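You operate a simulated robot arm through the tools that you are given. There is no shell and no other tool. Be economical: measure what you need, move in short steps, check, and stop when the job is done.

You are at the controls of a simulated two-armed robot. One attempt, no reset.

## Task
Take the orange puck labelled "34" from the top of the back counter and put it on top of the white case there. Put the black box on top of the white box on the top of the back counter. Put the 75 orange width gauge from the top of the back counter on top of the medium carton there and the 60 orange width gauge on top of the square carton. Open the shallow drawer of the far counter, put the purple box from the inside of the shallow drawer of the far counter on the top of the far counter, then shut the drawer. Fetch the castor from the top of the far counter and set it on top of the grey box. Put the teal box on the top of the far counter away on the top of the kit shelf. Stack the small carton marked "fuses" from the top of the wooden pallet on top of the small carton marked "sensors". Put the blue puck labelled "58" from the white table behind line 3 on top of the blue spare reader and the blue puck that says "23" on top of the blue and black case. The order is free. Set down upright: orange width gauge, castor, teal box.
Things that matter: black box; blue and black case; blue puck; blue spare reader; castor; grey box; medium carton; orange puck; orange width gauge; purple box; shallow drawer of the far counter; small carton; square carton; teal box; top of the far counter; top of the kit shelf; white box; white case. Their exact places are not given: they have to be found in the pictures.

Only the result counts: the job must be done as asked and must still hold three seconds after the hand-in. Knocking over, shifting, dropping, spilling or breaking anything else fails it.

## Robot
Two 7-joint arms with two-finger grippers on one trunk, on a base that drives. Base frame: it is fixed to the floor where the robot stands at the start and does not move with it; the origin is under the middle of the robot, x ahead of it, y to its left, z up. Readings come in m, degrees, newtons and seconds.
The left shoulder is at the start at [0.06, 0.123, 1.02], the right one opposite. With the tool pointing down near the work surface each hand reaches from about 0.14 to 0.66 m from the robot's upright axis, wherever it stands, measured 20 degrees to its own side. Places, roughly: black box (8x9x5 cm) [0.7, -0.3, 1]; blue and black case (10x17x6 cm) [3.1, -2.5, 0.9]; blue puck [2.75, -2.25, 0.75]; blue spare reader [2.75, -2.25, 0.75]; castor (8x6x7 cm) [2, 0.8, 1]; grey box (11x13x10 cm) [1.9, 1, 1]; medium carton [0.75, 1.25, 1]; orange puck [0.5, -0.25, 1]; orange width gauge [0.75, 1, 1]; purple box (8x10x5 cm) [1.9, 1, 0.8]; shallow drawer of the far counter [1.9, 1.1, 0.8]; small carton [4, 0, 0.5]; square carton (20x24x15 cm) [0.7, 0.3, 1]; teal box (6x9x8 cm) [1.9, -0.1, 1]; top of the far counter [1.8, 0.4, 1]; top of the kit shelf [-1.1, -6.7, 1.1]; white box (20x26x11 cm) [0.8, 0, 1]; white case [1, -0.25, 1]. Payload 1.47 kg a hand.
The tool frame of a hand sits at the grasp point between the pads (the TCP): z along the fingers, y along the line on which they close. The tips reach 0.016 m beyond it. The gripper opens to 0.087 m. The gripper's body begins 0.055 m behind the TCP.
Orientation is told as [roll, pitch, yaw] about the base's x, y, z axes, in that order, counted from this pose: with the fingers straight down and closing along the base's y, the tool's x points along the base's -x, its y along +y and its z along -z.

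## Interface
- The arms move only by the tool servo_tool. It takes "left_series", "right_series" or both (then of equal length, played together; a hand with none holds still); each is a list of rows, each a list of 3 entries, a list of its own where there are three numbers: the turn, a rotation vector about the tool's x, y, z in units of 90 degrees (1.0 is 90 degrees), then the shift along the tool's x, y, z in units of 150 mm (1.0 is 150 mm), then the opening, from 0 (shut) to 1 (fully open). In form: [[[rx, ry, rz], [x, y, z], hand], ...]. A call has 1 to 20 rows; each row is the pose to reach, as a shift and turn from the pose commanded when the call began, along the tool's axes at that moment. A call with a number of a shift or a turn outside -1 to 1 is refused whole. Rows are played at 5 a second. More than 0.05 m and 8.6 degrees between two rows, or a gripper value outside its range, and nothing of the call is played. A pose out of reach is approached as far as the arm can. The call stops where the force on the tool passes 40 N (or 10 N more than at its start, if that is more) or the arm is blocked; 0.2 s more then pass. Each finger travels about 0.153 m/s and halts on what it meets, pressing with about 24 N; the grip force reading is that of the motor and also rises with nothing between the fingers. The clock runs only during rows and for 0.2 s after the last one: add rows that repeat a pose to give the fingers time. The reply holds the time, the measured pose of the TCP, the force on the tool along the base axes, the opening and the grip force, in the units named above and with some noise, with the torque about the TCP (base axes, N m) and any sound that the robot's microphone picked up.
- Cameras (640 x 400 px; columns grow to the right, rows downward): "scene" is now at [0.0914, 0.011, 1.5956]; the picture's right is [0.09, -1.00, 0.00], its down [-0.59, -0.05, -0.81] and it looks along [0.80, 0.07, -0.59] (base axes); focal length 278 px, centre (320, 200). "left" rides on the left gripper at [0.073, -0.012, -0.09] in its tool frame; the picture's right is [0.16, 0.99, 0.00], its down [-0.72, 0.12, -0.68] and it looks along [-0.67, 0.11, 0.73] (tool axes); focal length 247 px, centre (320, 200). "right" rides on the right gripper at [0.073, 0.012, -0.09] in its tool frame; the picture's right is [-0.16, 0.99, 0.00], its down [-0.72, -0.12, -0.68] and it looks along [-0.67, -0.11, 0.73] (tool axes); focal length 247 px, centre (320, 200).
- get_image(camera): a new picture of that camera. It takes no simulated time.
- move_column(by): slides the trunk up (or, below 0, down) by that many m; the arms and the scene camera ride with it, the base frame stays. It gives what a move gives, with no picture.
- roll_base(legs): drives the robot by 1 to 6 legs, each [ahead, left, turn to the left] in m, m and degrees, along the robot's own axes; the way and the turn of a leg run together, so that a leg with both is an arc; at most 1.5 m and 180 degrees a leg. The arms and the cameras ride along, it lands a little off, and it stops where it bumps. It gives what a move gives.
- aim_head(pan, tilt): turns the head with the scene camera to pan (to the left, within 120 degrees either way) and tilt (down, from -29 to 69), counted from straight ahead of the robot. It gives what a move gives.
- pixel_to_xyz(camera, pixels): for up to 12 pixels [column, row] of the newest picture of that camera ("zoom" is the newest enlarged one), the place [x, y, z] in the base frame of the surface seen there, good to about 0.002 m, but the place of the scene camera against the robot may be out by one fixed shift of up to 0.012 m in any direction. It takes no simulated time.
- enlarge(camera, box): a new picture of the part [left, top, right, bottom] of that camera's present view, enlarged. It takes no simulated time.
- finish_job(): hands the job in; it is judged then, once.

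Keep the steps short. Do not move on a guess: measure, check each grasp and each placing, and mend mistakes. In all there are 364 turns and 304 pictures (those below and enlarged ones count). Leave the grippers open and the arms clear of the work at the hand-in unless told otherwise, and finish with a single line.

The tools are called after "Emit:" by a JSON object that holds its "api" and its "payload". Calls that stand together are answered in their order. servo_tool: Moves the arms, as the interface text tells. Its arguments: {"type":"object","properties":{"left_series":{"type":"array"},"right_series":{"type":"array"}},"required":[]} The other tools are called the same way: move_column (by) slides the trunk up or down; roll_base (legs) drives the base; aim_head (pan, tilt) turns the head that bears the scene camera; get_image (camera) takes a picture; pixel_to_xyz (camera, pixels) gives the place of the surface under pixels of a picture; enlarge (camera, box) takes an enlarged picture of a part of a camera's view; finish_job () hands the job in.

At the start:

```text
time_s: 0.0
left_position: [0.4625, 0.2391, 1.3734]
left_orientation: [0.0, 0.1, 0.0]
left_force: [0.0, 0.3, 0.3]
left_torque: [-0.04, 0.01, 0.04]
left_finger_gap: 0.0871
left_grasp_force: 0.0
right_position: [0.3853, -0.0762, 1.3774]
right_orientation: [0.1, 0.0, 0.0]
right_force: [-0.7, 0.5, 0.1]
right_torque: [-0.01, 0.0, 0.03]
right_finger_gap: 0.0873
right_grasp_force: 0.1
trunk travel left (down, up): [-0.175, 0.055]
robot x, y, heading: [-0.0037, -0.0006, -0.0]
head pan, tilt: [5.0, 36.1]
```

scene: 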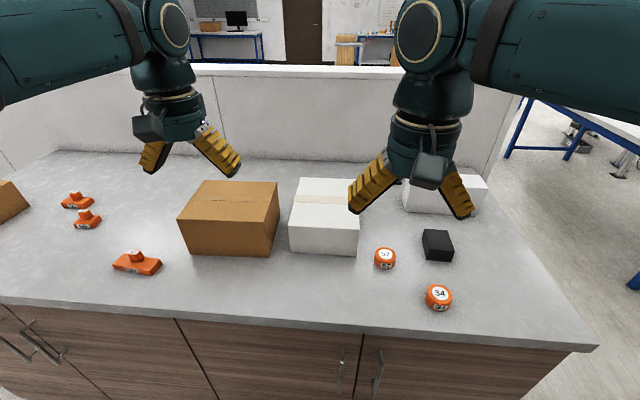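
right: 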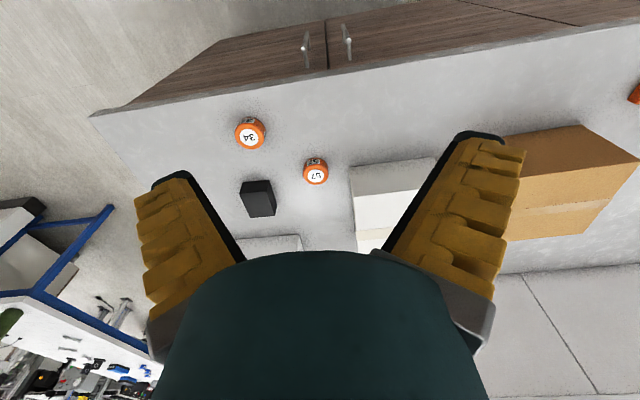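
left: 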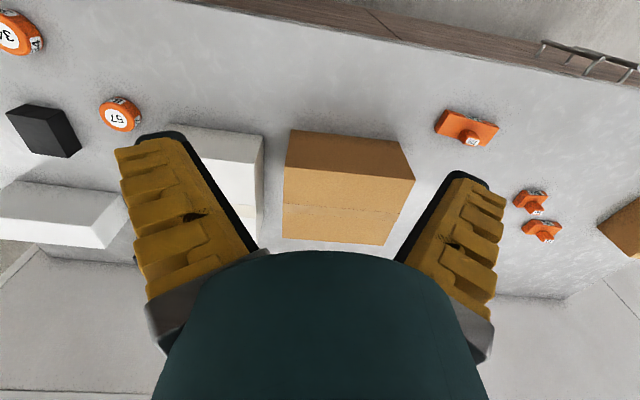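

I see the back counter with pucks "34" (439,293) and "57" (385,255), a black box (437,240), the white box, the white case and the gauges. I'll measure them first.

Emit:
{"api": "pixel_to_xyz", "payload": {"camera": "scene", "pixels": [[439, 292], [437, 234], [425, 231], [450, 233], [427, 256], [325, 190], [328, 225], [465, 183], [485, 182], [240, 200], [137, 255], [90, 290]]}}

Emit:
{"api": "enlarge", "payload": {"camera": "scene", "box": [340, 150, 540, 320]}}

Emit:
{"api": "enlarge", "payload": {"camera": "scene", "box": [0, 160, 200, 290]}}

Emit:
{"api": "pixel_to_xyz", "payload": {"camera": "right", "pixels": [[250, 139], [257, 190], [242, 182], [271, 181], [247, 216], [276, 213], [315, 173], [355, 168], [433, 158], [390, 190], [270, 238]]}}

```text
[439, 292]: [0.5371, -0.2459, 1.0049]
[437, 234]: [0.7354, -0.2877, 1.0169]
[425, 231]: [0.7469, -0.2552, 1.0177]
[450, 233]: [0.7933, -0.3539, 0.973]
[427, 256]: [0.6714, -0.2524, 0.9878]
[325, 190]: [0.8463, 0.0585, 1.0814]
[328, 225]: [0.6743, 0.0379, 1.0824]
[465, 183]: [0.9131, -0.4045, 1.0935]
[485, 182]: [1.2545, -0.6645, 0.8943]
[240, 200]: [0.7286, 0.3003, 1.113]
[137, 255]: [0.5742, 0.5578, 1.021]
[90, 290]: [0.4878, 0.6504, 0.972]
```

```text
2.35 times, centred on (440, 235) of scene
```

zoom: 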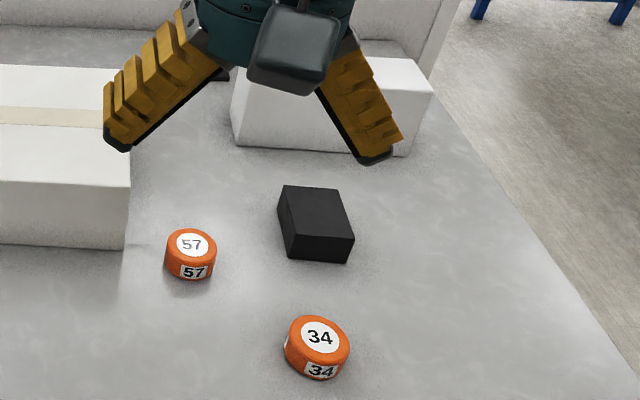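

```text
3.08 times, centred on (100, 225) of scene
```

zoom: 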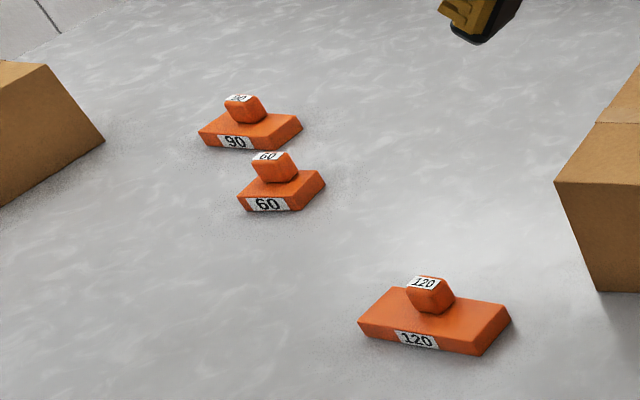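

```text
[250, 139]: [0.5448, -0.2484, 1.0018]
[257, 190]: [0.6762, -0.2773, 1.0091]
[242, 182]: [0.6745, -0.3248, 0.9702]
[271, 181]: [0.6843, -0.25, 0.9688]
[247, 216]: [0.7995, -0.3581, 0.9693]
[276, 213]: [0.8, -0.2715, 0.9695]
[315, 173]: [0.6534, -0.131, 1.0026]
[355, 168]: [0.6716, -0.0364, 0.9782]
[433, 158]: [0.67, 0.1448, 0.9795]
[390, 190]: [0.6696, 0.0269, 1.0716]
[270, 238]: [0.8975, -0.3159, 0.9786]
```

The counter top is at z≈0.97. I'll measure the counter edge and the rest of the back counter objects.

Emit:
{"api": "pixel_to_xyz", "payload": {"camera": "scene", "pixels": [[300, 314], [590, 347], [10, 300], [300, 360], [410, 204], [405, 183], [470, 212], [478, 186], [300, 180], [358, 180], [292, 217], [357, 228]]}}

Emit:
{"api": "pixel_to_xyz", "payload": {"camera": "zoom", "pixels": [[270, 157], [238, 98], [280, 178], [325, 180], [245, 190], [430, 285], [238, 195], [300, 205]]}}

Emit:
{"api": "aim_head", "payload": {"pan": 50, "tilt": 36}}

Emit:
{"api": "get_image", "payload": {"camera": "scene"}}

```text
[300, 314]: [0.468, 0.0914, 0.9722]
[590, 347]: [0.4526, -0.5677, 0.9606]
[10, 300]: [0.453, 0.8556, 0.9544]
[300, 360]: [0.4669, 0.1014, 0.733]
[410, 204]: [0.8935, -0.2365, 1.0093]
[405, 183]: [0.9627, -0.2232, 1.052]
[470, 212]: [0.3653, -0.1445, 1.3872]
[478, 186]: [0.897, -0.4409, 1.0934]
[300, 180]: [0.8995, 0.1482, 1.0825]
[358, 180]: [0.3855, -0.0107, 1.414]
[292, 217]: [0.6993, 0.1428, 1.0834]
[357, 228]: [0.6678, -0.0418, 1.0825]
```

```text
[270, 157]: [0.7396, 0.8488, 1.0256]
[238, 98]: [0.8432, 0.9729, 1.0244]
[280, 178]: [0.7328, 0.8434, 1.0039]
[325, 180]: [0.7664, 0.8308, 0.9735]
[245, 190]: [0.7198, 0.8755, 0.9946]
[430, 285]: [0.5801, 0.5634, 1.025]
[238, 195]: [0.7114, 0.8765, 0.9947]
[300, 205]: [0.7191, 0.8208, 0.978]
```

```text
time_s: 1.1
left_position: [0.4613, 0.2393, 1.3741]
left_orientation: [0.0, -0.1, -0.1]
left_force: [-0.5, -0.3, -0.3]
left_torque: [-0.02, 0.02, 0.01]
left_finger_gap: 0.0871
left_grasp_force: 0.0
right_position: [0.3856, -0.0775, 1.3772]
right_orientation: [0.1, 0.0, 0.1]
right_force: [0.8, -0.7, -0.4]
right_torque: [0.0, -0.04, -0.01]
right_finger_gap: 0.0868
right_grasp_force: 0.1
trunk travel left (down, up): [-0.175, 0.055]
robot x, y, heading: [0.0001, 0.003, -0.4]
head pan, tilt: [50.0, 36.0]
```

```text
298 pictures are left
```

scene: 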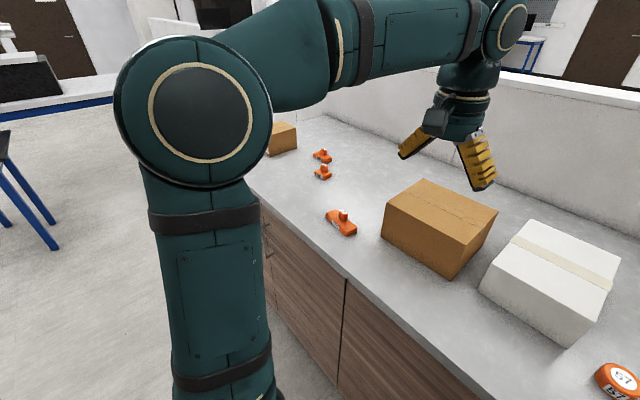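

The counter front edge is at x≈0.46. I'll drive 0.15 m ahead so the black box, puck and white box come into reach. The hands at z≈1.37 stay clear.

Emit:
{"api": "roll_base", "payload": {"legs": [[0.15, 0, 0]]}}

Emit:
{"api": "aim_head", "payload": {"pan": -10, "tilt": 45}}

Emit:
{"api": "get_image", "payload": {"camera": "right"}}

Emit:
{"api": "get_image", "payload": {"camera": "scene"}}

```text
time_s: 2.5
left_position: [0.6127, 0.2385, 1.3727]
left_orientation: [0.0, 0.1, -0.1]
left_force: [0.0, -0.1, 0.2]
left_torque: [-0.05, 0.03, 0.0]
left_finger_gap: 0.0873
left_grasp_force: 0.1
right_position: [0.5355, -0.0781, 1.377]
right_orientation: [-0.1, -0.1, 0.0]
right_force: [0.9, -0.4, -0.4]
right_torque: [0.02, 0.03, -0.02]
right_finger_gap: 0.087
right_grasp_force: 0.0
trunk travel left (down, up): [-0.175, 0.055]
robot x, y, heading: [0.1464, 0.0002, -0.0]
head pan, tilt: [50.0, 36.0]
```

```text
time_s: 3.8
left_position: [0.6108, 0.239, 1.3742]
left_orientation: [0.0, 0.0, 0.0]
left_force: [-0.7, 0.8, 0.1]
left_torque: [-0.01, -0.03, -0.01]
left_finger_gap: 0.0871
left_grasp_force: 0.1
right_position: [0.5346, -0.0777, 1.3775]
right_orientation: [0.0, 0.0, -0.1]
right_force: [0.3, -0.3, 1.2]
right_torque: [0.04, -0.01, -0.02]
right_finger_gap: 0.0869
right_grasp_force: 0.2
trunk travel left (down, up): [-0.175, 0.055]
robot x, y, heading: [0.1459, -0.0024, -0.2]
head pan, tilt: [-10.0, 45.0]
```

```text
297 pictures are left
```

right: 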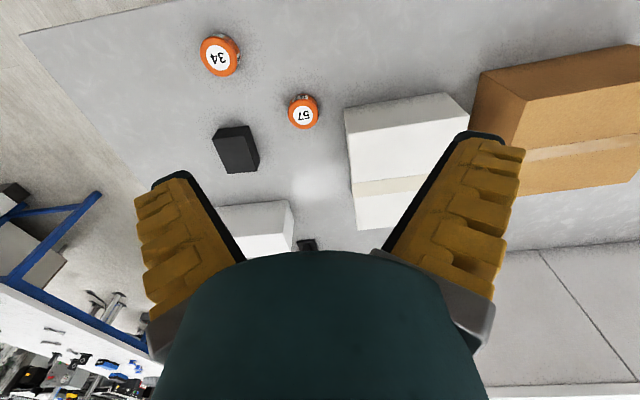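

```text
296 pictures are left
```

scene: 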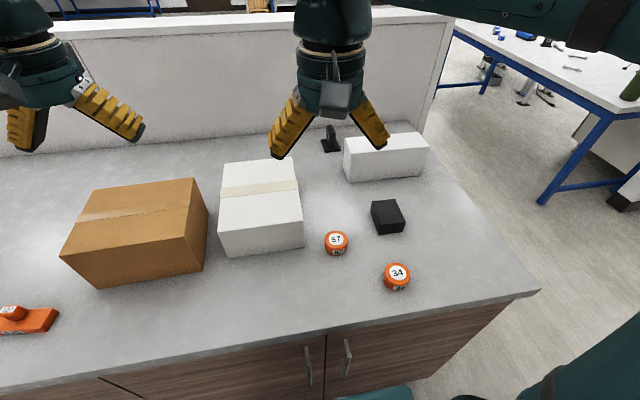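

Now the white case is clear of the arms. I'll measure it, the black box and the puck in the scene view.

Emit:
{"api": "pixel_to_xyz", "payload": {"camera": "scene", "pixels": [[352, 155], [423, 146], [410, 134], [350, 139], [385, 146], [330, 140], [397, 272], [375, 202], [396, 200], [405, 219], [379, 222], [385, 281]]}}

Emit:
{"api": "enlarge", "payload": {"camera": "scene", "box": [320, 110, 480, 210]}}

Emit:
{"api": "pixel_to_xyz", "payload": {"camera": "right", "pixels": [[218, 58], [213, 134], [249, 126], [256, 147], [259, 168], [227, 173], [222, 150], [288, 202], [225, 207], [290, 230], [303, 116], [250, 225]]}}

```text
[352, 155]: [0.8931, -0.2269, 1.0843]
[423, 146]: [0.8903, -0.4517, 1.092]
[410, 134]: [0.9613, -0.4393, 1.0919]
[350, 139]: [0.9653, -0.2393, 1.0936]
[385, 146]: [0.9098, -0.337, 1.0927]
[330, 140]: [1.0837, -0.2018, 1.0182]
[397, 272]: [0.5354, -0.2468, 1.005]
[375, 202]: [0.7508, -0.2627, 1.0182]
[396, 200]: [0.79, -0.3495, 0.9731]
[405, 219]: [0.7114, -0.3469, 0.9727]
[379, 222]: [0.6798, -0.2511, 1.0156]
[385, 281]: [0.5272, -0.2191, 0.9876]
```

```text
4.00 times, centred on (400, 160) of scene
```

zoom: 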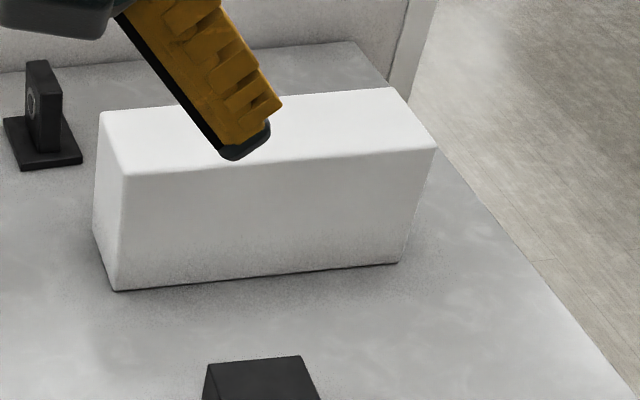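

```text
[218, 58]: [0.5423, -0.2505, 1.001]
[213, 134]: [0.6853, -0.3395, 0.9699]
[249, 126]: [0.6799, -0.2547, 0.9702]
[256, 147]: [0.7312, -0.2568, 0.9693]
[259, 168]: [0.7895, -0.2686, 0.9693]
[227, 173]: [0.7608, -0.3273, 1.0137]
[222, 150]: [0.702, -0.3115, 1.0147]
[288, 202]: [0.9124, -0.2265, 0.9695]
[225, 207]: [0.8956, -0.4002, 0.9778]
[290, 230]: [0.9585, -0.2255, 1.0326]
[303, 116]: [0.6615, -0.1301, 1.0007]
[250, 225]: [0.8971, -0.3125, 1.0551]
```

The black box is near (0.72,-0.30) with its top at about 1.014. I'll bring the right hand above it for a close look.

Emit:
{"api": "servo_tool", "payload": {"right_series": [[[0, 0, 0], [-0.2, -0.25, 0], 1], [[0, 0, 0], [-0.4, -0.5, 0], 1], [[0, 0, 0], [-0.6, -0.75, 0.1], 1], [[0, 0, 0], [-0.8, -1, 0.3], 1], [[0, 0, 0], [-0.9, -1, 0.6], 1]]}}

Emit:
{"api": "servo_tool", "payload": {"right_series": [[[0, 0, 0], [0, -0.25, 0.2], 1], [[0, 0, 0], [0, -0.48, 0.5], 1]]}}

Emit:
{"api": "get_image", "payload": {"camera": "right"}}

```text
refused: row 3 steps farther than a row can; nothing moved
```

```text
refused: row 2 steps farther than a row can; nothing moved
```

```text
294 pictures are left
```

right: 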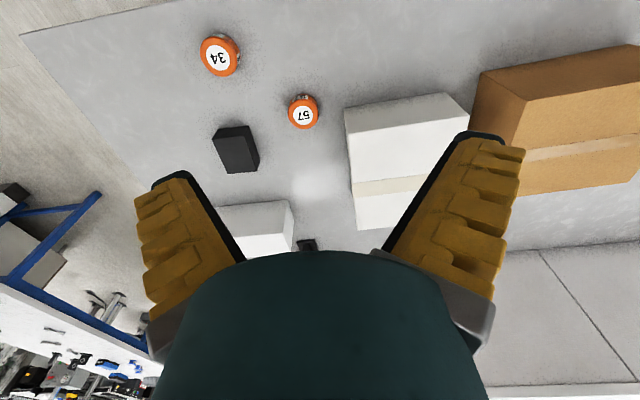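

I stepped too far per row. I'll replay with smaller steps.

Emit:
{"api": "servo_tool", "payload": {"right_series": [[[0, 0, 0], [-0.2, -0.22, 0], 1], [[0, 0, 0], [-0.4, -0.44, 0], 1], [[0, 0, 0], [-0.6, -0.66, 0.1], 1], [[0, 0, 0], [-0.75, -0.85, 0.3], 1], [[0, 0, 0], [-0.85, -1, 0.5], 1], [[0, 0, 0], [-0.9, -1, 0.75], 1], [[0, 0, 0], [-0.9, -1, 1], 1]]}}

Emit:
{"api": "servo_tool", "payload": {"right_series": [[[0, 0, 0], [0, -0.25, 0.1], 1], [[0, 0, 0], [0, -0.48, 0.2], 1]]}}

Emit:
{"api": "get_image", "payload": {"camera": "right"}}

```text
time_s: 5.4
left_position: [0.6118, 0.2386, 1.3719]
left_orientation: [-0.1, 0.1, 0.0]
left_force: [0.1, -0.5, 0.2]
left_torque: [-0.03, 0.03, 0.04]
left_finger_gap: 0.0869
left_grasp_force: 0.1
right_position: [0.6702, -0.2281, 1.2237]
right_orientation: [0.0, 0.0, -0.1]
right_force: [-0.3, -1.1, 0.1]
right_torque: [0.04, -0.01, 0.01]
right_finger_gap: 0.087
right_grasp_force: 0.1
trunk travel left (down, up): [-0.175, 0.055]
robot x, y, heading: [0.1489, 0.0033, -0.3]
head pan, tilt: [-10.0, 45.0]
```

```text
time_s: 6.0
left_position: [0.6105, 0.2382, 1.3726]
left_orientation: [0.0, -0.1, -0.1]
left_force: [-0.6, -0.1, 0.1]
left_torque: [-0.05, -0.01, 0.01]
left_finger_gap: 0.0871
left_grasp_force: 0.1
right_position: [0.6697, -0.2999, 1.1964]
right_orientation: [0.1, 0.1, 0.0]
right_force: [0.5, 0.2, 0.1]
right_torque: [-0.01, 0.02, 0.0]
right_finger_gap: 0.0871
right_grasp_force: 0.0
trunk travel left (down, up): [-0.175, 0.055]
robot x, y, heading: [0.1511, -0.0009, 0.2]
head pan, tilt: [-10.0, 45.0]
```

```text
293 pictures are left
```

right: 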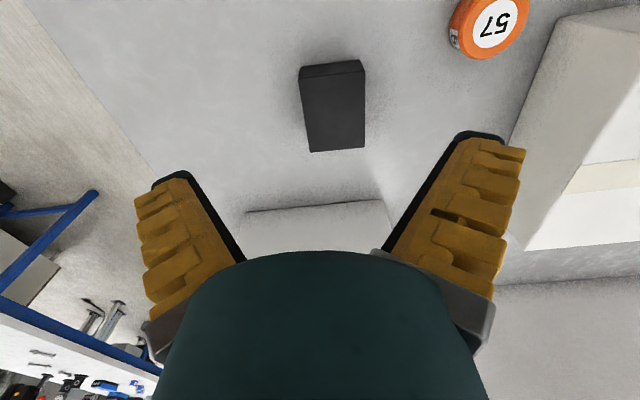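

Good close view. I'll measure the corners of the black box top, about (300,80), (364,73), (365,147) and (310,152).

Emit:
{"api": "pixel_to_xyz", "payload": {"camera": "right", "pixels": [[303, 83], [362, 76], [363, 145], [313, 150], [303, 100], [310, 140], [361, 100], [362, 135], [330, 82], [340, 147], [332, 112], [331, 70]]}}

Emit:
{"api": "enlarge", "payload": {"camera": "right", "box": [280, 50, 380, 160]}}

```text
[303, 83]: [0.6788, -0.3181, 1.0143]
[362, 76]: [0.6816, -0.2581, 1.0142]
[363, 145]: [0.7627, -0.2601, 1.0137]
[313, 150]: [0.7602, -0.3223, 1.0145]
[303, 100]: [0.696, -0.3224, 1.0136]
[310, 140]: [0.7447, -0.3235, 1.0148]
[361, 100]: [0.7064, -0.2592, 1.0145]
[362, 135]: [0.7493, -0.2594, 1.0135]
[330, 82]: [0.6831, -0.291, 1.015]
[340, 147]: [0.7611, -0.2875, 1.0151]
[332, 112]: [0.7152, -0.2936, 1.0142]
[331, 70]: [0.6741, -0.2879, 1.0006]
```

```text
3.64 times, centred on (330, 105) of right
```

zoom: 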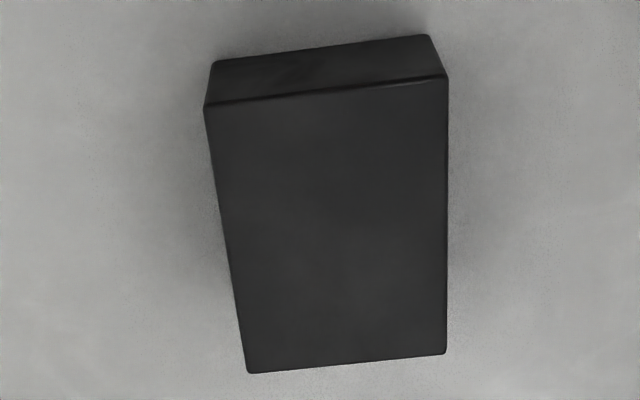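

The box spans y -0.324 to -0.257 and x 0.676 to 0.765, square to the axes. I'll descend on centre (0.72,-0.290).

Emit:
{"api": "servo_tool", "payload": {"right_series": [[[0, 0, 0], [-0.17, 0.03, 0.15], 1], [[0, 0, 0], [-0.335, 0.06, 0.4], 1], [[0, 0, 0], [-0.335, 0.06, 0.7], 1], [[0, 0, 0], [-0.335, 0.06, 1], 1]]}}

Emit:
{"api": "get_image", "payload": {"camera": "right"}}

```text
time_s: 7.0
left_position: [0.6129, 0.2383, 1.3729]
left_orientation: [-0.1, 0.0, -0.1]
left_force: [-0.2, 0.7, -0.5]
left_torque: [-0.03, 0.03, -0.03]
left_finger_gap: 0.0871
left_grasp_force: 0.1
right_position: [0.7199, -0.29, 1.0468]
right_orientation: [0.0, 0.1, -0.2]
right_force: [0.5, -0.9, 0.7]
right_torque: [0.03, 0.02, -0.02]
right_finger_gap: 0.0871
right_grasp_force: 0.1
trunk travel left (down, up): [-0.175, 0.055]
robot x, y, heading: [0.1473, -0.0015, 0.1]
head pan, tilt: [-10.0, 45.0]
```

```text
291 pictures are left
```

right: 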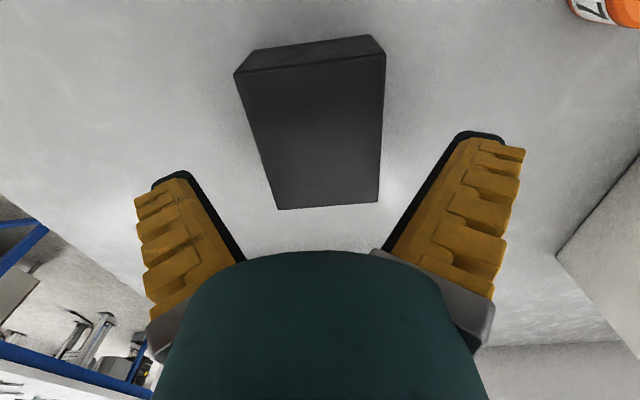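

The box lies between the fingers. I'll descend to z≈0.996, close and lift.

Emit:
{"api": "servo_tool", "payload": {"right_series": [[[0, 0, 0], [0, 0, 0.17], 1], [[0, 0, 0], [0, 0, 0.335], 1], [[0, 0, 0], [0, 0, 0.335], 0], [[0, 0, 0], [0, 0, 0.335], 0], [[0, 0, 0], [0, 0, 0.335], 0]]}}

Emit:
{"api": "servo_tool", "payload": {"right_series": [[[0, 0, 0], [0, 0, -0.3], 0], [[0, 0, 0], [0, 0, -0.6], 0], [[0, 0, 0], [0, 0, -0.9], 0], [[0, 0, 0], [0.1, 0, -1], 0]]}}

Emit:
{"api": "get_image", "payload": {"camera": "right"}}

Emit:
{"api": "get_image", "payload": {"camera": "scene"}}

```text
time_s: 8.2
left_position: [0.6106, 0.2401, 1.373]
left_orientation: [0.1, 0.0, -0.1]
left_force: [0.2, -0.3, 0.5]
left_torque: [-0.03, 0.02, -0.04]
left_finger_gap: 0.0869
left_grasp_force: 0.1
right_position: [0.7188, -0.2911, 0.9995]
right_orientation: [0.0, 0.0, -0.1]
right_force: [-0.6, -0.5, 4.3]
right_torque: [-0.03, -0.17, -0.12]
right_finger_gap: 0.0753
right_grasp_force: 23.9
trunk travel left (down, up): [-0.175, 0.055]
robot x, y, heading: [0.148, -0.001, -0.0]
head pan, tilt: [-10.0, 45.0]
```

```text
time_s: 9.2
left_position: [0.6111, 0.2383, 1.3734]
left_orientation: [0.0, 0.0, 0.0]
left_force: [-0.4, 0.2, -1.0]
left_torque: [0.0, -0.02, -0.05]
left_finger_gap: 0.0872
left_grasp_force: 0.0
right_position: [0.7048, -0.2908, 1.1479]
right_orientation: [0.0, 0.0, 0.0]
right_force: [0.8, -0.2, 0.1]
right_torque: [-0.01, -0.04, 0.03]
right_finger_gap: 0.0
right_grasp_force: 24.1
trunk travel left (down, up): [-0.175, 0.055]
robot x, y, heading: [0.1453, -0.0021, -0.2]
head pan, tilt: [-10.0, 45.0]
```

```text
290 pictures are left
```

right: 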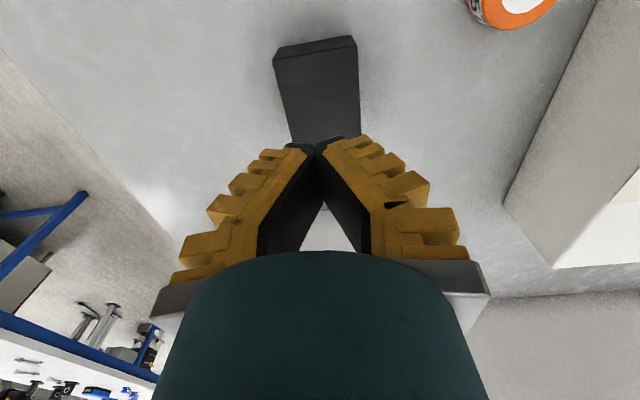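

```text
289 pictures are left
```

scene: 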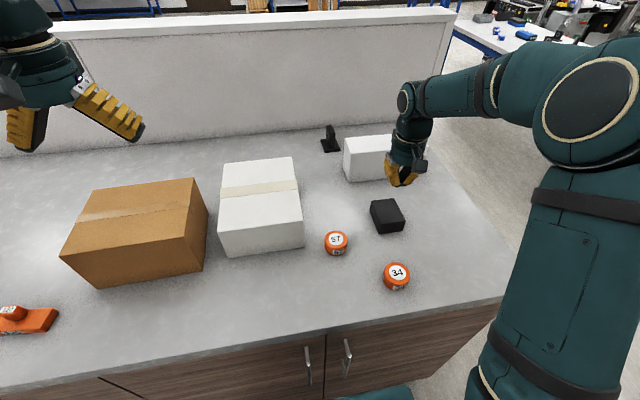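

The fingers closed at 0.075 but slipped off: the gap is 0 and the box is still on the counter. I need the real finger geometry, so I'll measure finger points in the right image, closed and then open.

Emit:
{"api": "pixel_to_xyz", "payload": {"camera": "right", "pixels": [[312, 145], [325, 145], [300, 160], [345, 165], [285, 230], [350, 230], [265, 235], [385, 185], [320, 80], [330, 55], [282, 68], [356, 60]]}}

Emit:
{"api": "servo_tool", "payload": {"right_series": [[[0, 0, 0], [0.1, 0, -0.1], 1], [[0, 0, 0], [0.3, 0, -0.3], 1], [[0, 0, 0], [0.3, 0, -0.3], 1]]}}

Emit:
{"api": "get_image", "payload": {"camera": "right"}}

Emit:
{"api": "pixel_to_xyz", "payload": {"camera": "right", "pixels": [[172, 178], [195, 180], [225, 225], [240, 255], [465, 138], [490, 140], [440, 170], [385, 245], [205, 200], [150, 215], [430, 190], [400, 225]]}}

```text
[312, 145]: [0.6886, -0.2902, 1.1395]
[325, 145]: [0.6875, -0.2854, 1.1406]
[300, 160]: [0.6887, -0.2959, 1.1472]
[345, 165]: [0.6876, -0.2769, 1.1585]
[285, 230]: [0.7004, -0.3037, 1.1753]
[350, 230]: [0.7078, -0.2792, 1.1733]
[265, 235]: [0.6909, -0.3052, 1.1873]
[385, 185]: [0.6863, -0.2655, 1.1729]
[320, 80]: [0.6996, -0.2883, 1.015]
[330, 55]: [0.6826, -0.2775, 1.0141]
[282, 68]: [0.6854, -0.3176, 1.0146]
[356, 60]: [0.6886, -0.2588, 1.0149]
```

```text
time_s: 10.0
left_position: [0.613, 0.2385, 1.3725]
left_orientation: [0.1, 0.1, -0.1]
left_force: [0.4, 0.2, -1.1]
left_torque: [-0.04, 0.02, 0.03]
left_finger_gap: 0.0866
left_grasp_force: 0.1
right_position: [0.6606, -0.2897, 1.1909]
right_orientation: [-0.1, 0.1, 0.0]
right_force: [0.1, -0.2, 0.2]
right_torque: [0.01, 0.04, 0.02]
right_finger_gap: 0.0872
right_grasp_force: 0.2
trunk travel left (down, up): [-0.175, 0.055]
robot x, y, heading: [0.1485, -0.0014, -0.1]
head pan, tilt: [-10.0, 45.0]
```

```text
288 pictures are left
```

right: 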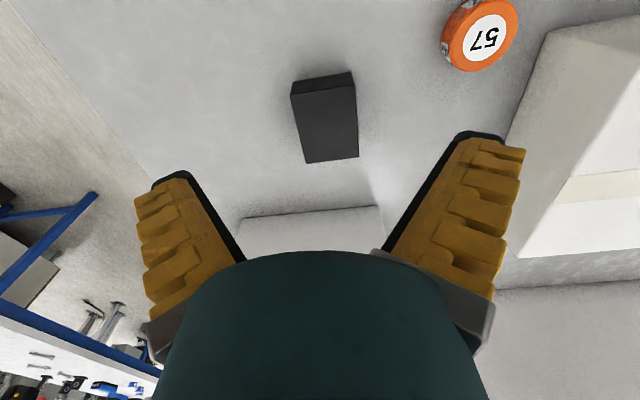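

```text
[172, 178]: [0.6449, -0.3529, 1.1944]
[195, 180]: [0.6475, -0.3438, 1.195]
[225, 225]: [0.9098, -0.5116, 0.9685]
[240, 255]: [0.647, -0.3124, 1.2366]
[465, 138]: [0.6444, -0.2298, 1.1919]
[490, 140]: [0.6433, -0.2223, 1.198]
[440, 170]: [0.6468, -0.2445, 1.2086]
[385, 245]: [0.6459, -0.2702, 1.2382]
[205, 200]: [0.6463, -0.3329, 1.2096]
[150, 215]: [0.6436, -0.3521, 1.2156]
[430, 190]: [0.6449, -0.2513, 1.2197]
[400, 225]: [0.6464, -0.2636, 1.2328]
```

The fingers splay when open, with the tips level with the TCP. I should go deeper for a better hold. First I'll re-measure the box position.

Emit:
{"api": "pixel_to_xyz", "payload": {"camera": "right", "pixels": [[296, 100], [353, 92], [355, 110], [356, 150], [299, 115], [306, 155], [325, 120], [330, 159]]}}

Emit:
{"api": "enlarge", "payload": {"camera": "right", "box": [270, 60, 380, 170]}}

```text
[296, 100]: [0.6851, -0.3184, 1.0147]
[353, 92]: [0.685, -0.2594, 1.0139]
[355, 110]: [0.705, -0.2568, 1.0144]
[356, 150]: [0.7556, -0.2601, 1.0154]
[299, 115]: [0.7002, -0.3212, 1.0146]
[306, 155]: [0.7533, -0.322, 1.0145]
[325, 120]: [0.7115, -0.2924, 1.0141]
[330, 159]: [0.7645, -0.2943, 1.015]
```

```text
3.64 times, centred on (325, 115) of right
```

zoom: 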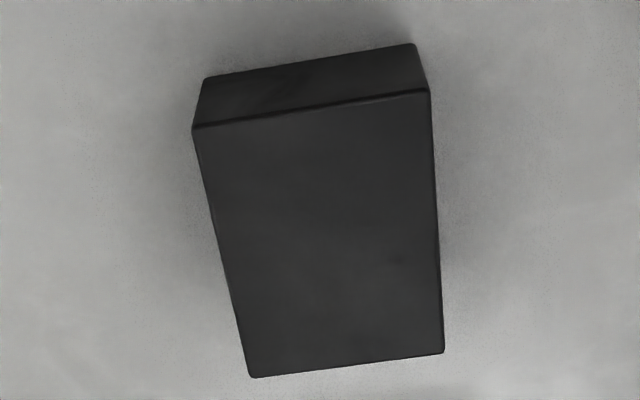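

Emit:
{"api": "pixel_to_xyz", "payload": {"camera": "zoom", "pixels": [[196, 131], [427, 94], [441, 350], [254, 374], [225, 250], [436, 230], [200, 90], [416, 50], [230, 265], [315, 115], [345, 360]]}}

```text
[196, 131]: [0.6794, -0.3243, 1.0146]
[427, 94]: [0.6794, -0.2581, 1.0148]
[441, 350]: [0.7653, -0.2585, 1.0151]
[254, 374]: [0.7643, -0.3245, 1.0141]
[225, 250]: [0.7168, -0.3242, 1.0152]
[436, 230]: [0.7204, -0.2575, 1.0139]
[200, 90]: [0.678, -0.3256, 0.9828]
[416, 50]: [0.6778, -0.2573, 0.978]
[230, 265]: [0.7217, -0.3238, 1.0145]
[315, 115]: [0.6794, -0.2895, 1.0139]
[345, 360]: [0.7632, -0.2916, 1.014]
```

The box hasn't moved: centre (0.722,-0.2905), width 0.069. I'll try again deeper, to z≈0.988, and look before lifting.

Emit:
{"api": "servo_tool", "payload": {"right_series": [[[0, 0, 0], [-0.2, 0, 0.2], 1], [[0, 0, 0], [-0.41, -0.005, 0.4], 1], [[0, 0, 0], [-0.41, -0.005, 0.7], 1], [[0, 0, 0], [-0.41, -0.005, 1], 1]]}}

Emit:
{"api": "servo_tool", "payload": {"right_series": [[[0, 0, 0], [0, 0, 0.2], 1], [[0, 0, 0], [0, 0, 0.35], 1], [[0, 0, 0], [0, 0, 0.35], 0.7], [[0, 0, 0], [0, 0, 0.35], 0.7]]}}

Emit:
{"api": "get_image", "payload": {"camera": "right"}}

```text
time_s: 11.0
left_position: [0.6123, 0.2398, 1.3734]
left_orientation: [0.0, 0.1, -0.2]
left_force: [0.9, -0.2, -1.7]
left_torque: [0.01, 0.05, -0.02]
left_finger_gap: 0.087
left_grasp_force: 0.1
right_position: [0.7211, -0.2925, 1.0412]
right_orientation: [-0.1, 0.0, 0.1]
right_force: [-0.4, 0.3, -1.3]
right_torque: [-0.02, 0.02, 0.01]
right_finger_gap: 0.0872
right_grasp_force: 0.1
trunk travel left (down, up): [-0.175, 0.055]
robot x, y, heading: [0.149, 0.0035, -0.3]
head pan, tilt: [-10.0, 45.0]
```

```text
time_s: 12.0
left_position: [0.6115, 0.2387, 1.3743]
left_orientation: [0.1, 0.0, -0.2]
left_force: [0.7, 0.3, 0.6]
left_torque: [-0.01, 0.01, -0.01]
left_finger_gap: 0.0868
left_grasp_force: 0.1
right_position: [0.7192, -0.2918, 0.9893]
right_orientation: [0.0, 0.0, -0.1]
right_force: [0.6, 1.1, 3.3]
right_torque: [-0.08, -0.25, 0.06]
right_finger_gap: 0.0815
right_grasp_force: 24.4
trunk travel left (down, up): [-0.175, 0.055]
robot x, y, heading: [0.1499, 0.0006, -0.3]
head pan, tilt: [-10.0, 45.0]
```

```text
286 pictures are left
```

right: 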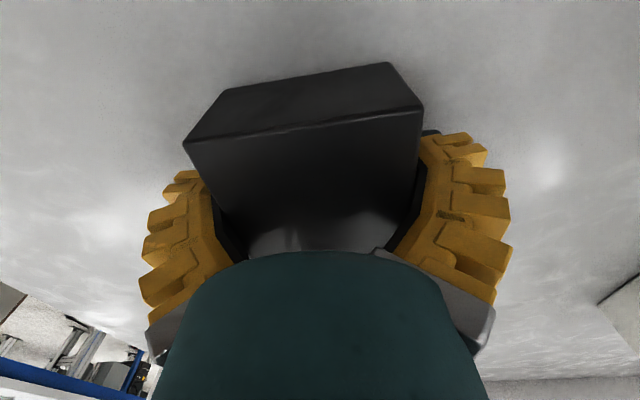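

The fingers bend around the box, with a gap of 0.0815. I'll close fully and lift slowly.

Emit:
{"api": "servo_tool", "payload": {"right_series": [[[0, 0, 0], [0, 0, 0], 0], [[0, 0, 0], [0, 0, 0], 0], [[0, 0, 0], [0, 0, -0.03], 0], [[0, 0, 0], [0, 0, -0.06], 0], [[0, 0, 0], [0, 0, -0.1], 0]]}}

Emit:
{"api": "get_image", "payload": {"camera": "right"}}

```text
time_s: 13.2
left_position: [0.6113, 0.2386, 1.3733]
left_orientation: [0.0, 0.1, -0.1]
left_force: [-0.4, 0.0, 0.1]
left_torque: [-0.01, 0.03, -0.01]
left_finger_gap: 0.087
left_grasp_force: 0.1
right_position: [0.7205, -0.2926, 1.0032]
right_orientation: [0.1, 0.0, -0.1]
right_force: [0.3, -0.6, -2.5]
right_torque: [-0.02, 0.01, 0.03]
right_finger_gap: 0.0781
right_grasp_force: 24.5
trunk travel left (down, up): [-0.175, 0.055]
robot x, y, heading: [0.1476, -0.0002, -0.2]
head pan, tilt: [-10.0, 45.0]
```

```text
285 pictures are left
```

right: 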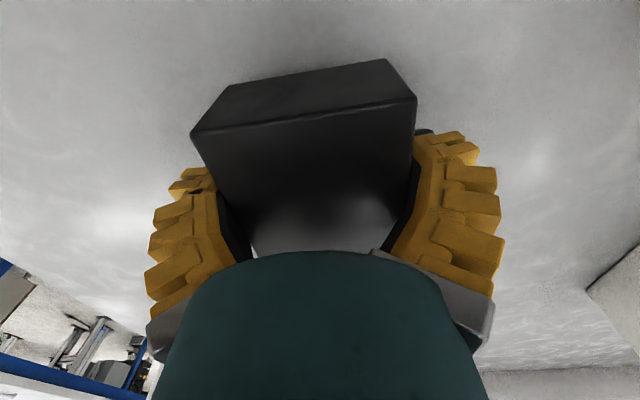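

It looks held, with a downward load of about 2.5 N. I'll continue slowly and check.

Emit:
{"api": "servo_tool", "payload": {"right_series": [[[0, 0, 0], [0, 0, -0.05], 0], [[0, 0, 0], [0, 0, -0.1], 0], [[0, 0, 0], [0, 0, -0.15], 0], [[0, 0, 0], [0, 0, -0.2], 0]]}}

Emit:
{"api": "get_image", "payload": {"camera": "right"}}

Emit:
{"api": "get_image", "payload": {"camera": "scene"}}

```text
time_s: 14.2
left_position: [0.611, 0.2387, 1.3736]
left_orientation: [0.0, 0.0, -0.1]
left_force: [-0.3, 0.5, 0.4]
left_torque: [0.0, 0.0, 0.01]
left_finger_gap: 0.087
left_grasp_force: 0.1
right_position: [0.7215, -0.2934, 1.0342]
right_orientation: [0.0, -0.1, -0.1]
right_force: [0.2, -0.4, -2.6]
right_torque: [-0.03, 0.01, 0.02]
right_finger_gap: 0.0777
right_grasp_force: 23.9
trunk travel left (down, up): [-0.175, 0.055]
robot x, y, heading: [0.1487, -0.0034, -0.0]
head pan, tilt: [-10.0, 45.0]
```

```text
284 pictures are left
```

right: 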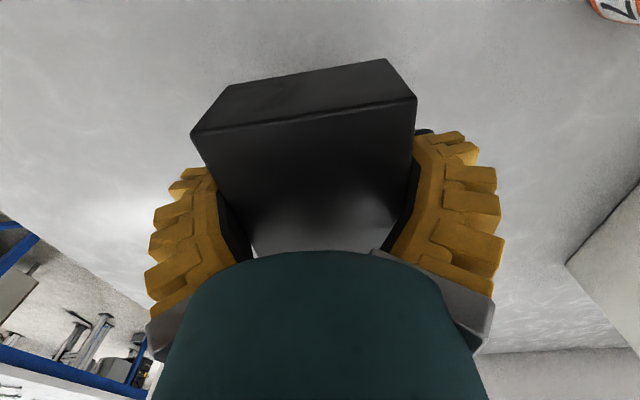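

```text
283 pictures are left
```

scene: 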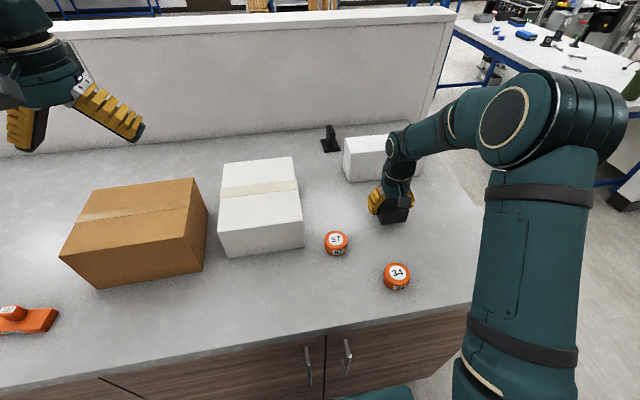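

The box is held. I'll measure its bottom edge and where the white box top lies.

Emit:
{"api": "pixel_to_xyz", "payload": {"camera": "right", "pixels": [[232, 89], [385, 65], [200, 134], [410, 101], [300, 78], [300, 115], [300, 150]]}}

Emit:
{"api": "pixel_to_xyz", "payload": {"camera": "scene", "pixels": [[222, 165], [291, 159], [302, 219], [224, 230], [260, 220], [260, 170]]}}

```text
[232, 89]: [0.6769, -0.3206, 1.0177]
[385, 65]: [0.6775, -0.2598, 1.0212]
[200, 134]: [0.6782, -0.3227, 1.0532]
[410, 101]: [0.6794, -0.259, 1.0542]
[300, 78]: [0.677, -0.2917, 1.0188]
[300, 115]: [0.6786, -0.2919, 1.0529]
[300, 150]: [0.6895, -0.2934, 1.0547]
```

```text
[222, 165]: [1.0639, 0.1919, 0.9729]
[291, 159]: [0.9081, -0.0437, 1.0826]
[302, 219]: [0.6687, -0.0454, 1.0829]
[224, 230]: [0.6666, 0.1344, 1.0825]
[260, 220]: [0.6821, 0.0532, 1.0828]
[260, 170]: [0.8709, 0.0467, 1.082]
```

The held box bottom is 0.0245 below the TCP. I'll lift to z≈1.16 and carry it left over the white box to (0.755,0.04).

Emit:
{"api": "servo_tool", "payload": {"right_series": [[[0, 0, 0], [0, 0, -0.1], 0], [[0, 0, 0], [0, 0, -0.25], 0], [[0, 0, 0], [0, 0, -0.4], 0], [[0, 0, 0], [0, 0, -0.55], 0], [[0, 0, 0], [0, 0, -0.7], 0], [[0, 0, 0], [0, 0, -0.85], 0], [[0, 0, 0], [0, 0.1, -0.85], 0], [[0, 0, 0], [-0.05, 0.3, -0.85], 0], [[0, 0, 0], [-0.1, 0.5, -0.85], 0], [[0, 0, 0], [-0.15, 0.7, -0.85], 0], [[0, 0, 0], [-0.22, 0.88, -0.85], 0], [[0, 0, 0], [-0.22, 1, -0.85], 0]]}}

Emit:
{"api": "servo_tool", "payload": {"right_series": [[[0, 0, 0], [0, 0.1, 0], 0], [[0, 0, 0], [0, 0.3, 0], 0], [[0, 0, 0], [0, 0.5, 0], 0], [[0, 0, 0], [0, 0.7, 0], 0], [[0, 0, 0], [0, 0.88, 0], 0], [[0, 0, 0], [0, 1, 0], 0], [[0, 0, 0], [0, 1, 0], 0]]}}

Emit:
{"api": "get_image", "payload": {"camera": "scene"}}

```text
time_s: 16.8
left_position: [0.6096, 0.2397, 1.3741]
left_orientation: [0.0, 0.0, -0.1]
left_force: [-0.3, 0.4, -0.5]
left_torque: [0.02, -0.01, 0.03]
left_finger_gap: 0.0873
left_grasp_force: 0.0
right_position: [0.7536, -0.1399, 1.1618]
right_orientation: [0.1, -0.1, 0.0]
right_force: [0.1, 0.3, -2.2]
right_torque: [0.0, -0.02, -0.03]
right_finger_gap: 0.0775
right_grasp_force: 24.7
trunk travel left (down, up): [-0.175, 0.055]
robot x, y, heading: [0.149, 0.0001, 0.1]
head pan, tilt: [-10.0, 45.0]
```

```text
time_s: 18.4
left_position: [0.6114, 0.2393, 1.3731]
left_orientation: [0.1, 0.0, -0.1]
left_force: [-0.1, -0.9, 0.1]
left_torque: [-0.01, 0.01, -0.01]
left_finger_gap: 0.087
left_grasp_force: 0.0
right_position: [0.7528, 0.0096, 1.1606]
right_orientation: [0.0, 0.0, -0.1]
right_force: [-0.4, -0.2, -2.8]
right_torque: [0.05, -0.02, 0.01]
right_finger_gap: 0.0774
right_grasp_force: 23.8
trunk travel left (down, up): [-0.175, 0.055]
robot x, y, heading: [0.1483, -0.0017, -0.1]
head pan, tilt: [-10.0, 45.0]
```

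```text
282 pictures are left
```

scene: 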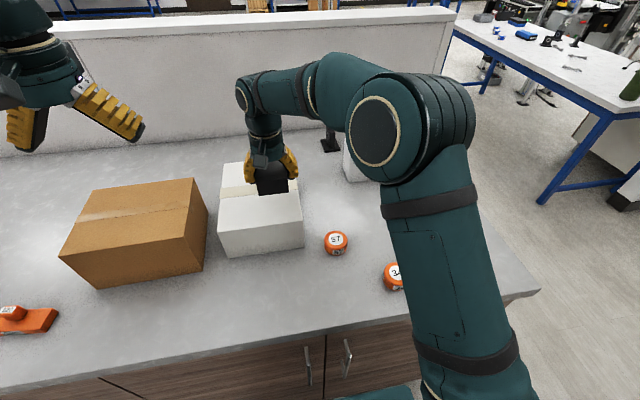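

I'll shift to y≈0.04 and lower to just touch at TCP z≈1.104.

Emit:
{"api": "servo_tool", "payload": {"right_series": [[[0, 0, 0], [0, 0.1, 0.0], 0], [[0, 0, 0], [0, 0.2, 0.1], 0], [[0, 0, 0], [0, 0.2, 0.2], 0], [[0, 0, 0], [0, 0.2, 0.3], 0], [[0, 0, 0], [0, 0.2, 0.35], 0], [[0, 0, 0], [0, 0.2, 0.375], 0]]}}

Emit:
{"api": "get_image", "payload": {"camera": "right"}}

```text
time_s: 19.8
left_position: [0.6115, 0.2386, 1.3745]
left_orientation: [-0.1, 0.1, -0.2]
left_force: [-1.3, 0.2, -1.2]
left_torque: [0.0, 0.01, -0.01]
left_finger_gap: 0.0871
left_grasp_force: 0.1
right_position: [0.7544, 0.0395, 1.1048]
right_orientation: [0.0, -0.1, 0.0]
right_force: [-0.3, -0.4, -2.1]
right_torque: [0.02, 0.04, 0.01]
right_finger_gap: 0.0771
right_grasp_force: 24.1
trunk travel left (down, up): [-0.175, 0.055]
robot x, y, heading: [0.1447, 0.0034, -0.2]
head pan, tilt: [-10.0, 45.0]
```

```text
281 pictures are left
```

right: 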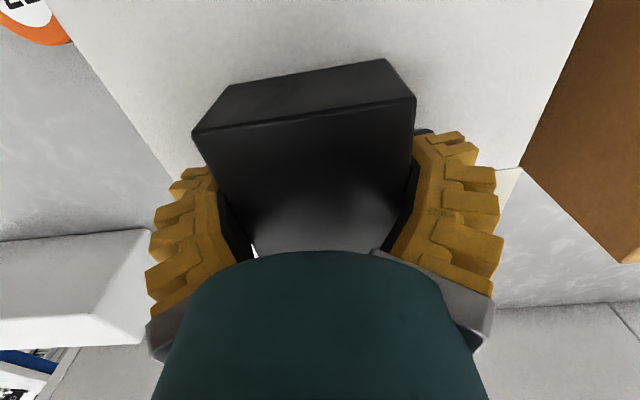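

The full weight is still in hand at -2.1 N. I'll lower in 1.5 mm steps until contact.

Emit:
{"api": "servo_tool", "payload": {"right_series": [[[0, 0, 0], [0, 0, 0.01], 0], [[0, 0, 0], [0, 0, 0.02], 0], [[0, 0, 0], [0, 0, 0.03], 0]]}}

```text
time_s: 20.6
left_position: [0.6098, 0.2387, 1.3756]
left_orientation: [0.1, 0.1, -0.1]
left_force: [0.5, 0.6, 0.2]
left_torque: [0.05, -0.02, -0.01]
left_finger_gap: 0.087
left_grasp_force: 0.0
right_position: [0.7539, 0.0389, 1.1037]
right_orientation: [0.2, -0.4, -0.1]
right_force: [5.5, -1.6, 23.5]
right_torque: [-0.04, 0.52, -0.04]
right_finger_gap: 0.0768
right_grasp_force: 24.3
trunk travel left (down, up): [-0.175, 0.055]
robot x, y, heading: [0.1478, 0.0013, 0.1]
head pan, tilt: [-10.0, 45.0]
```

Contact, +23 N. I'll back off slightly, open, and rise.

Emit:
{"api": "servo_tool", "payload": {"right_series": [[[0, 0, 0], [0, 0, -0.02], 0], [[0, 0, 0], [0, 0, -0.02], 0.95], [[0, 0, 0], [0, 0, -0.02], 1], [[0, 0, 0], [0, 0, -0.15], 1], [[0, 0, 0], [0, 0, -0.4], 1], [[0, 0, 0], [0, 0, -0.7], 1]]}}

Emit:
{"api": "get_image", "payload": {"camera": "scene"}}

```text
time_s: 22.0
left_position: [0.6103, 0.2389, 1.3735]
left_orientation: [0.0, 0.0, -0.2]
left_force: [-0.6, -0.1, -0.4]
left_torque: [-0.04, 0.01, 0.02]
left_finger_gap: 0.0871
left_grasp_force: 0.1
right_position: [0.7525, 0.0387, 1.2064]
right_orientation: [0.0, 0.0, 0.0]
right_force: [-0.1, 0.1, 0.5]
right_torque: [-0.01, -0.02, 0.01]
right_finger_gap: 0.087
right_grasp_force: 0.0
trunk travel left (down, up): [-0.175, 0.055]
robot x, y, heading: [0.1482, -0.0008, -0.0]
head pan, tilt: [-10.0, 45.0]
```

```text
280 pictures are left
```

scene: 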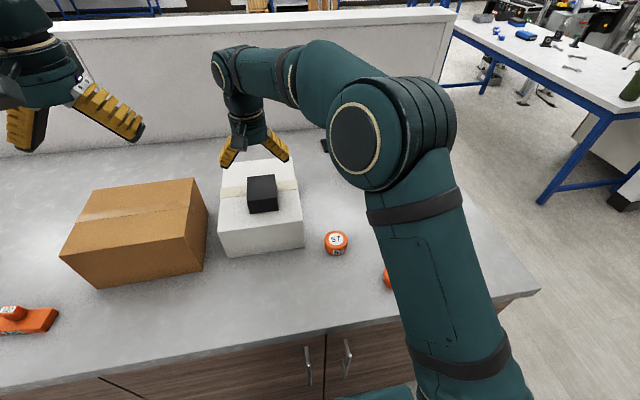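

The black box is placed. Now I'll move the right hand above puck 34.

Emit:
{"api": "servo_tool", "payload": {"right_series": [[[0, 0, 0], [0.2, -0.22, 0], 1], [[0, 0, 0], [0.4, -0.44, 0], 1], [[0, 0, 0], [0.6, -0.66, 0], 1], [[0, 0, 0], [0.8, -0.86, 0], 1], [[0, 0, 0], [0.9, -0.97, 0], 1]]}}

Emit:
{"api": "servo_tool", "payload": {"right_series": [[[0, 0, 0], [0.2, -0.22, 0], 1], [[0, 0, 0], [0.4, -0.44, 0], 1], [[0, 0, 0], [0.6, -0.66, 0], 1], [[0, 0, 0], [0.78, -0.86, 0], 1], [[0, 0, 0], [0.78, -0.96, 0.1], 1]]}}

Emit:
{"api": "get_image", "payload": {"camera": "right"}}

```text
time_s: 23.2
left_position: [0.6105, 0.2392, 1.3736]
left_orientation: [0.0, 0.0, -0.1]
left_force: [-0.5, 0.1, 0.1]
left_torque: [0.01, 0.01, 0.0]
left_finger_gap: 0.087
left_grasp_force: 0.0
right_position: [0.6185, -0.1069, 1.2057]
right_orientation: [0.0, 0.0, 0.0]
right_force: [-0.2, 0.9, 0.4]
right_torque: [0.0, 0.01, 0.0]
right_finger_gap: 0.087
right_grasp_force: 0.0
trunk travel left (down, up): [-0.175, 0.055]
robot x, y, heading: [0.1456, 0.0029, -0.0]
head pan, tilt: [-10.0, 45.0]
```

```text
time_s: 24.4
left_position: [0.6119, 0.2396, 1.3726]
left_orientation: [0.0, 0.1, -0.1]
left_force: [0.2, -0.3, 0.0]
left_torque: [-0.01, 0.02, 0.01]
left_finger_gap: 0.0869
left_grasp_force: 0.0
right_position: [0.5035, -0.251, 1.19]
right_orientation: [0.0, 0.0, 0.0]
right_force: [0.4, -0.7, -0.7]
right_torque: [0.01, 0.02, -0.01]
right_finger_gap: 0.087
right_grasp_force: 0.1
trunk travel left (down, up): [-0.175, 0.055]
robot x, y, heading: [0.1491, -0.0015, 0.0]
head pan, tilt: [-10.0, 45.0]
```

```text
279 pictures are left
```

right: 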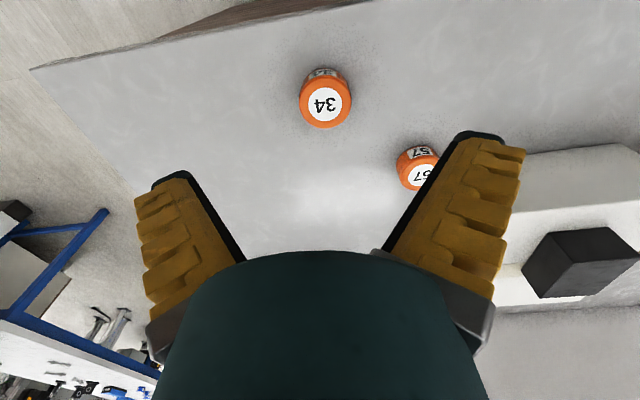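

Emit:
{"api": "pixel_to_xyz", "payload": {"camera": "right", "pixels": [[302, 100], [350, 98], [326, 80], [325, 125], [325, 102], [325, 70]]}}

```text
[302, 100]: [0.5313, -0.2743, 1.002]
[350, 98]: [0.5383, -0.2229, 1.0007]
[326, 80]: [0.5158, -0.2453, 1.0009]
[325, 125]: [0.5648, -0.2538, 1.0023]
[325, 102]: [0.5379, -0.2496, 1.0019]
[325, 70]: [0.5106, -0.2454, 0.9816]
```

Puck 34: centre (0.540,-0.2485), diameter about 0.055, top at 1.002. I'll descend, grip and lift slowly.

Emit:
{"api": "servo_tool", "payload": {"right_series": [[[0, 0, 0], [-0.12, 0.017, 0.2], 1], [[0, 0, 0], [-0.243, 0.017, 0.45], 1], [[0, 0, 0], [-0.243, 0.017, 0.75], 1], [[0, 0, 0], [-0.243, 0.017, 1], 1]]}}

Emit:
{"api": "servo_tool", "payload": {"right_series": [[[0, 0, 0], [0, 0, 0.2], 1], [[0, 0, 0], [0, 0, 0.353], 1], [[0, 0, 0], [0, 0, 0.353], 0.5], [[0, 0, 0], [0, 0, 0.353], 0], [[0, 0, 0], [0, 0, 0.353], 0], [[0, 0, 0], [0, 0, 0.31], 0], [[0, 0, 0], [0, 0, 0.25], 0]]}}

Emit:
{"api": "get_image", "payload": {"camera": "right"}}

```text
time_s: 25.4
left_position: [0.6126, 0.2396, 1.3731]
left_orientation: [-0.1, 0.1, 0.0]
left_force: [-0.2, 0.2, -0.6]
left_torque: [0.0, 0.01, -0.04]
left_finger_gap: 0.087
left_grasp_force: 0.0
right_position: [0.5388, -0.2475, 1.0384]
right_orientation: [0.0, 0.1, 0.0]
right_force: [-0.6, -0.1, 0.8]
right_torque: [0.0, 0.02, 0.0]
right_finger_gap: 0.0868
right_grasp_force: 0.1
trunk travel left (down, up): [-0.175, 0.055]
robot x, y, heading: [0.1494, -0.0002, -0.2]
head pan, tilt: [-10.0, 45.0]
```

```text
time_s: 27.0
left_position: [0.611, 0.2382, 1.373]
left_orientation: [-0.1, 0.1, -0.1]
left_force: [-0.4, -1.1, 0.1]
left_torque: [-0.01, 0.01, 0.02]
left_finger_gap: 0.0869
left_grasp_force: 0.0
right_position: [0.5369, -0.2476, 1.0041]
right_orientation: [-0.1, -0.1, 0.0]
right_force: [0.2, -0.2, -1.0]
right_torque: [0.03, 0.0, -0.01]
right_finger_gap: 0.0586
right_grasp_force: 24.2
trunk travel left (down, up): [-0.175, 0.055]
robot x, y, heading: [0.1466, -0.0005, -0.3]
head pan, tilt: [-10.0, 45.0]
```

```text
278 pictures are left
```

right: 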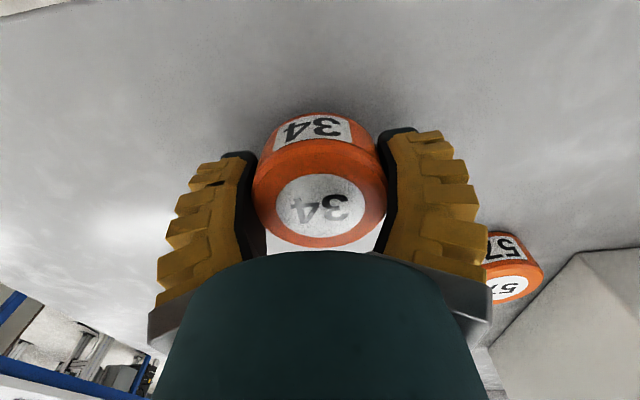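

Puck 34 is held, its bottom about 0.016 below the TCP. I'll raise it, pull in a little, and look right to plan the drive to the counter's right end.

Emit:
{"api": "servo_tool", "payload": {"right_series": [[[0, 0, 0], [0, 0, -0.15], 0], [[0, 0, 0], [0, 0, -0.35], 0], [[0, 0, 0], [0.1, 0, -0.6], 0], [[0, 0, 0], [0.3, 0, -0.8], 0], [[0, 0, 0], [0.5, 0, -1], 0], [[0, 0, 0], [0.7, 0, -1], 0]]}}

Emit:
{"api": "aim_head", "payload": {"pan": -65, "tilt": 35}}

Emit:
{"api": "get_image", "payload": {"camera": "scene"}}

```text
time_s: 28.4
left_position: [0.6094, 0.2389, 1.3735]
left_orientation: [0.0, 0.0, 0.0]
left_force: [-0.2, -0.2, -0.1]
left_torque: [0.01, 0.0, -0.01]
left_finger_gap: 0.0871
left_grasp_force: 0.0
right_position: [0.4322, -0.2481, 1.1535]
right_orientation: [0.0, 0.1, 0.0]
right_force: [-0.4, -0.4, -1.1]
right_torque: [0.01, -0.03, 0.02]
right_finger_gap: 0.0585
right_grasp_force: 23.8
trunk travel left (down, up): [-0.175, 0.055]
robot x, y, heading: [0.1495, -0.0008, -0.4]
head pan, tilt: [-10.0, 45.0]
```

```text
time_s: 29.6
left_position: [0.6113, 0.2394, 1.374]
left_orientation: [0.0, 0.0, -0.1]
left_force: [-0.1, -0.7, 0.3]
left_torque: [-0.06, -0.01, 0.02]
left_finger_gap: 0.0869
left_grasp_force: 0.1
right_position: [0.434, -0.2473, 1.1535]
right_orientation: [0.0, 0.1, -0.1]
right_force: [-0.3, -0.6, -0.5]
right_torque: [0.01, -0.01, -0.01]
right_finger_gap: 0.0586
right_grasp_force: 24.2
trunk travel left (down, up): [-0.175, 0.055]
robot x, y, heading: [0.1527, 0.0025, -0.3]
head pan, tilt: [-65.0, 35.0]
```

```text
277 pictures are left
```

scene: 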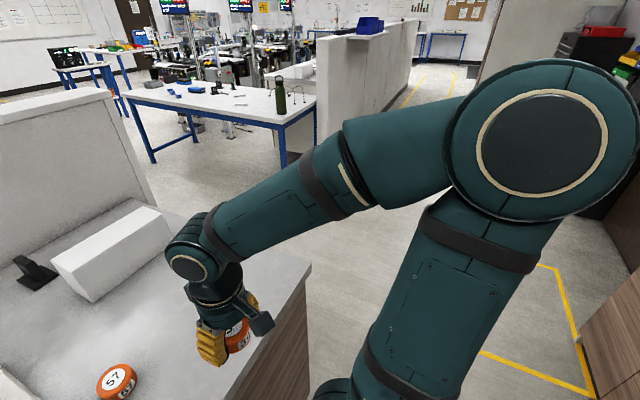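

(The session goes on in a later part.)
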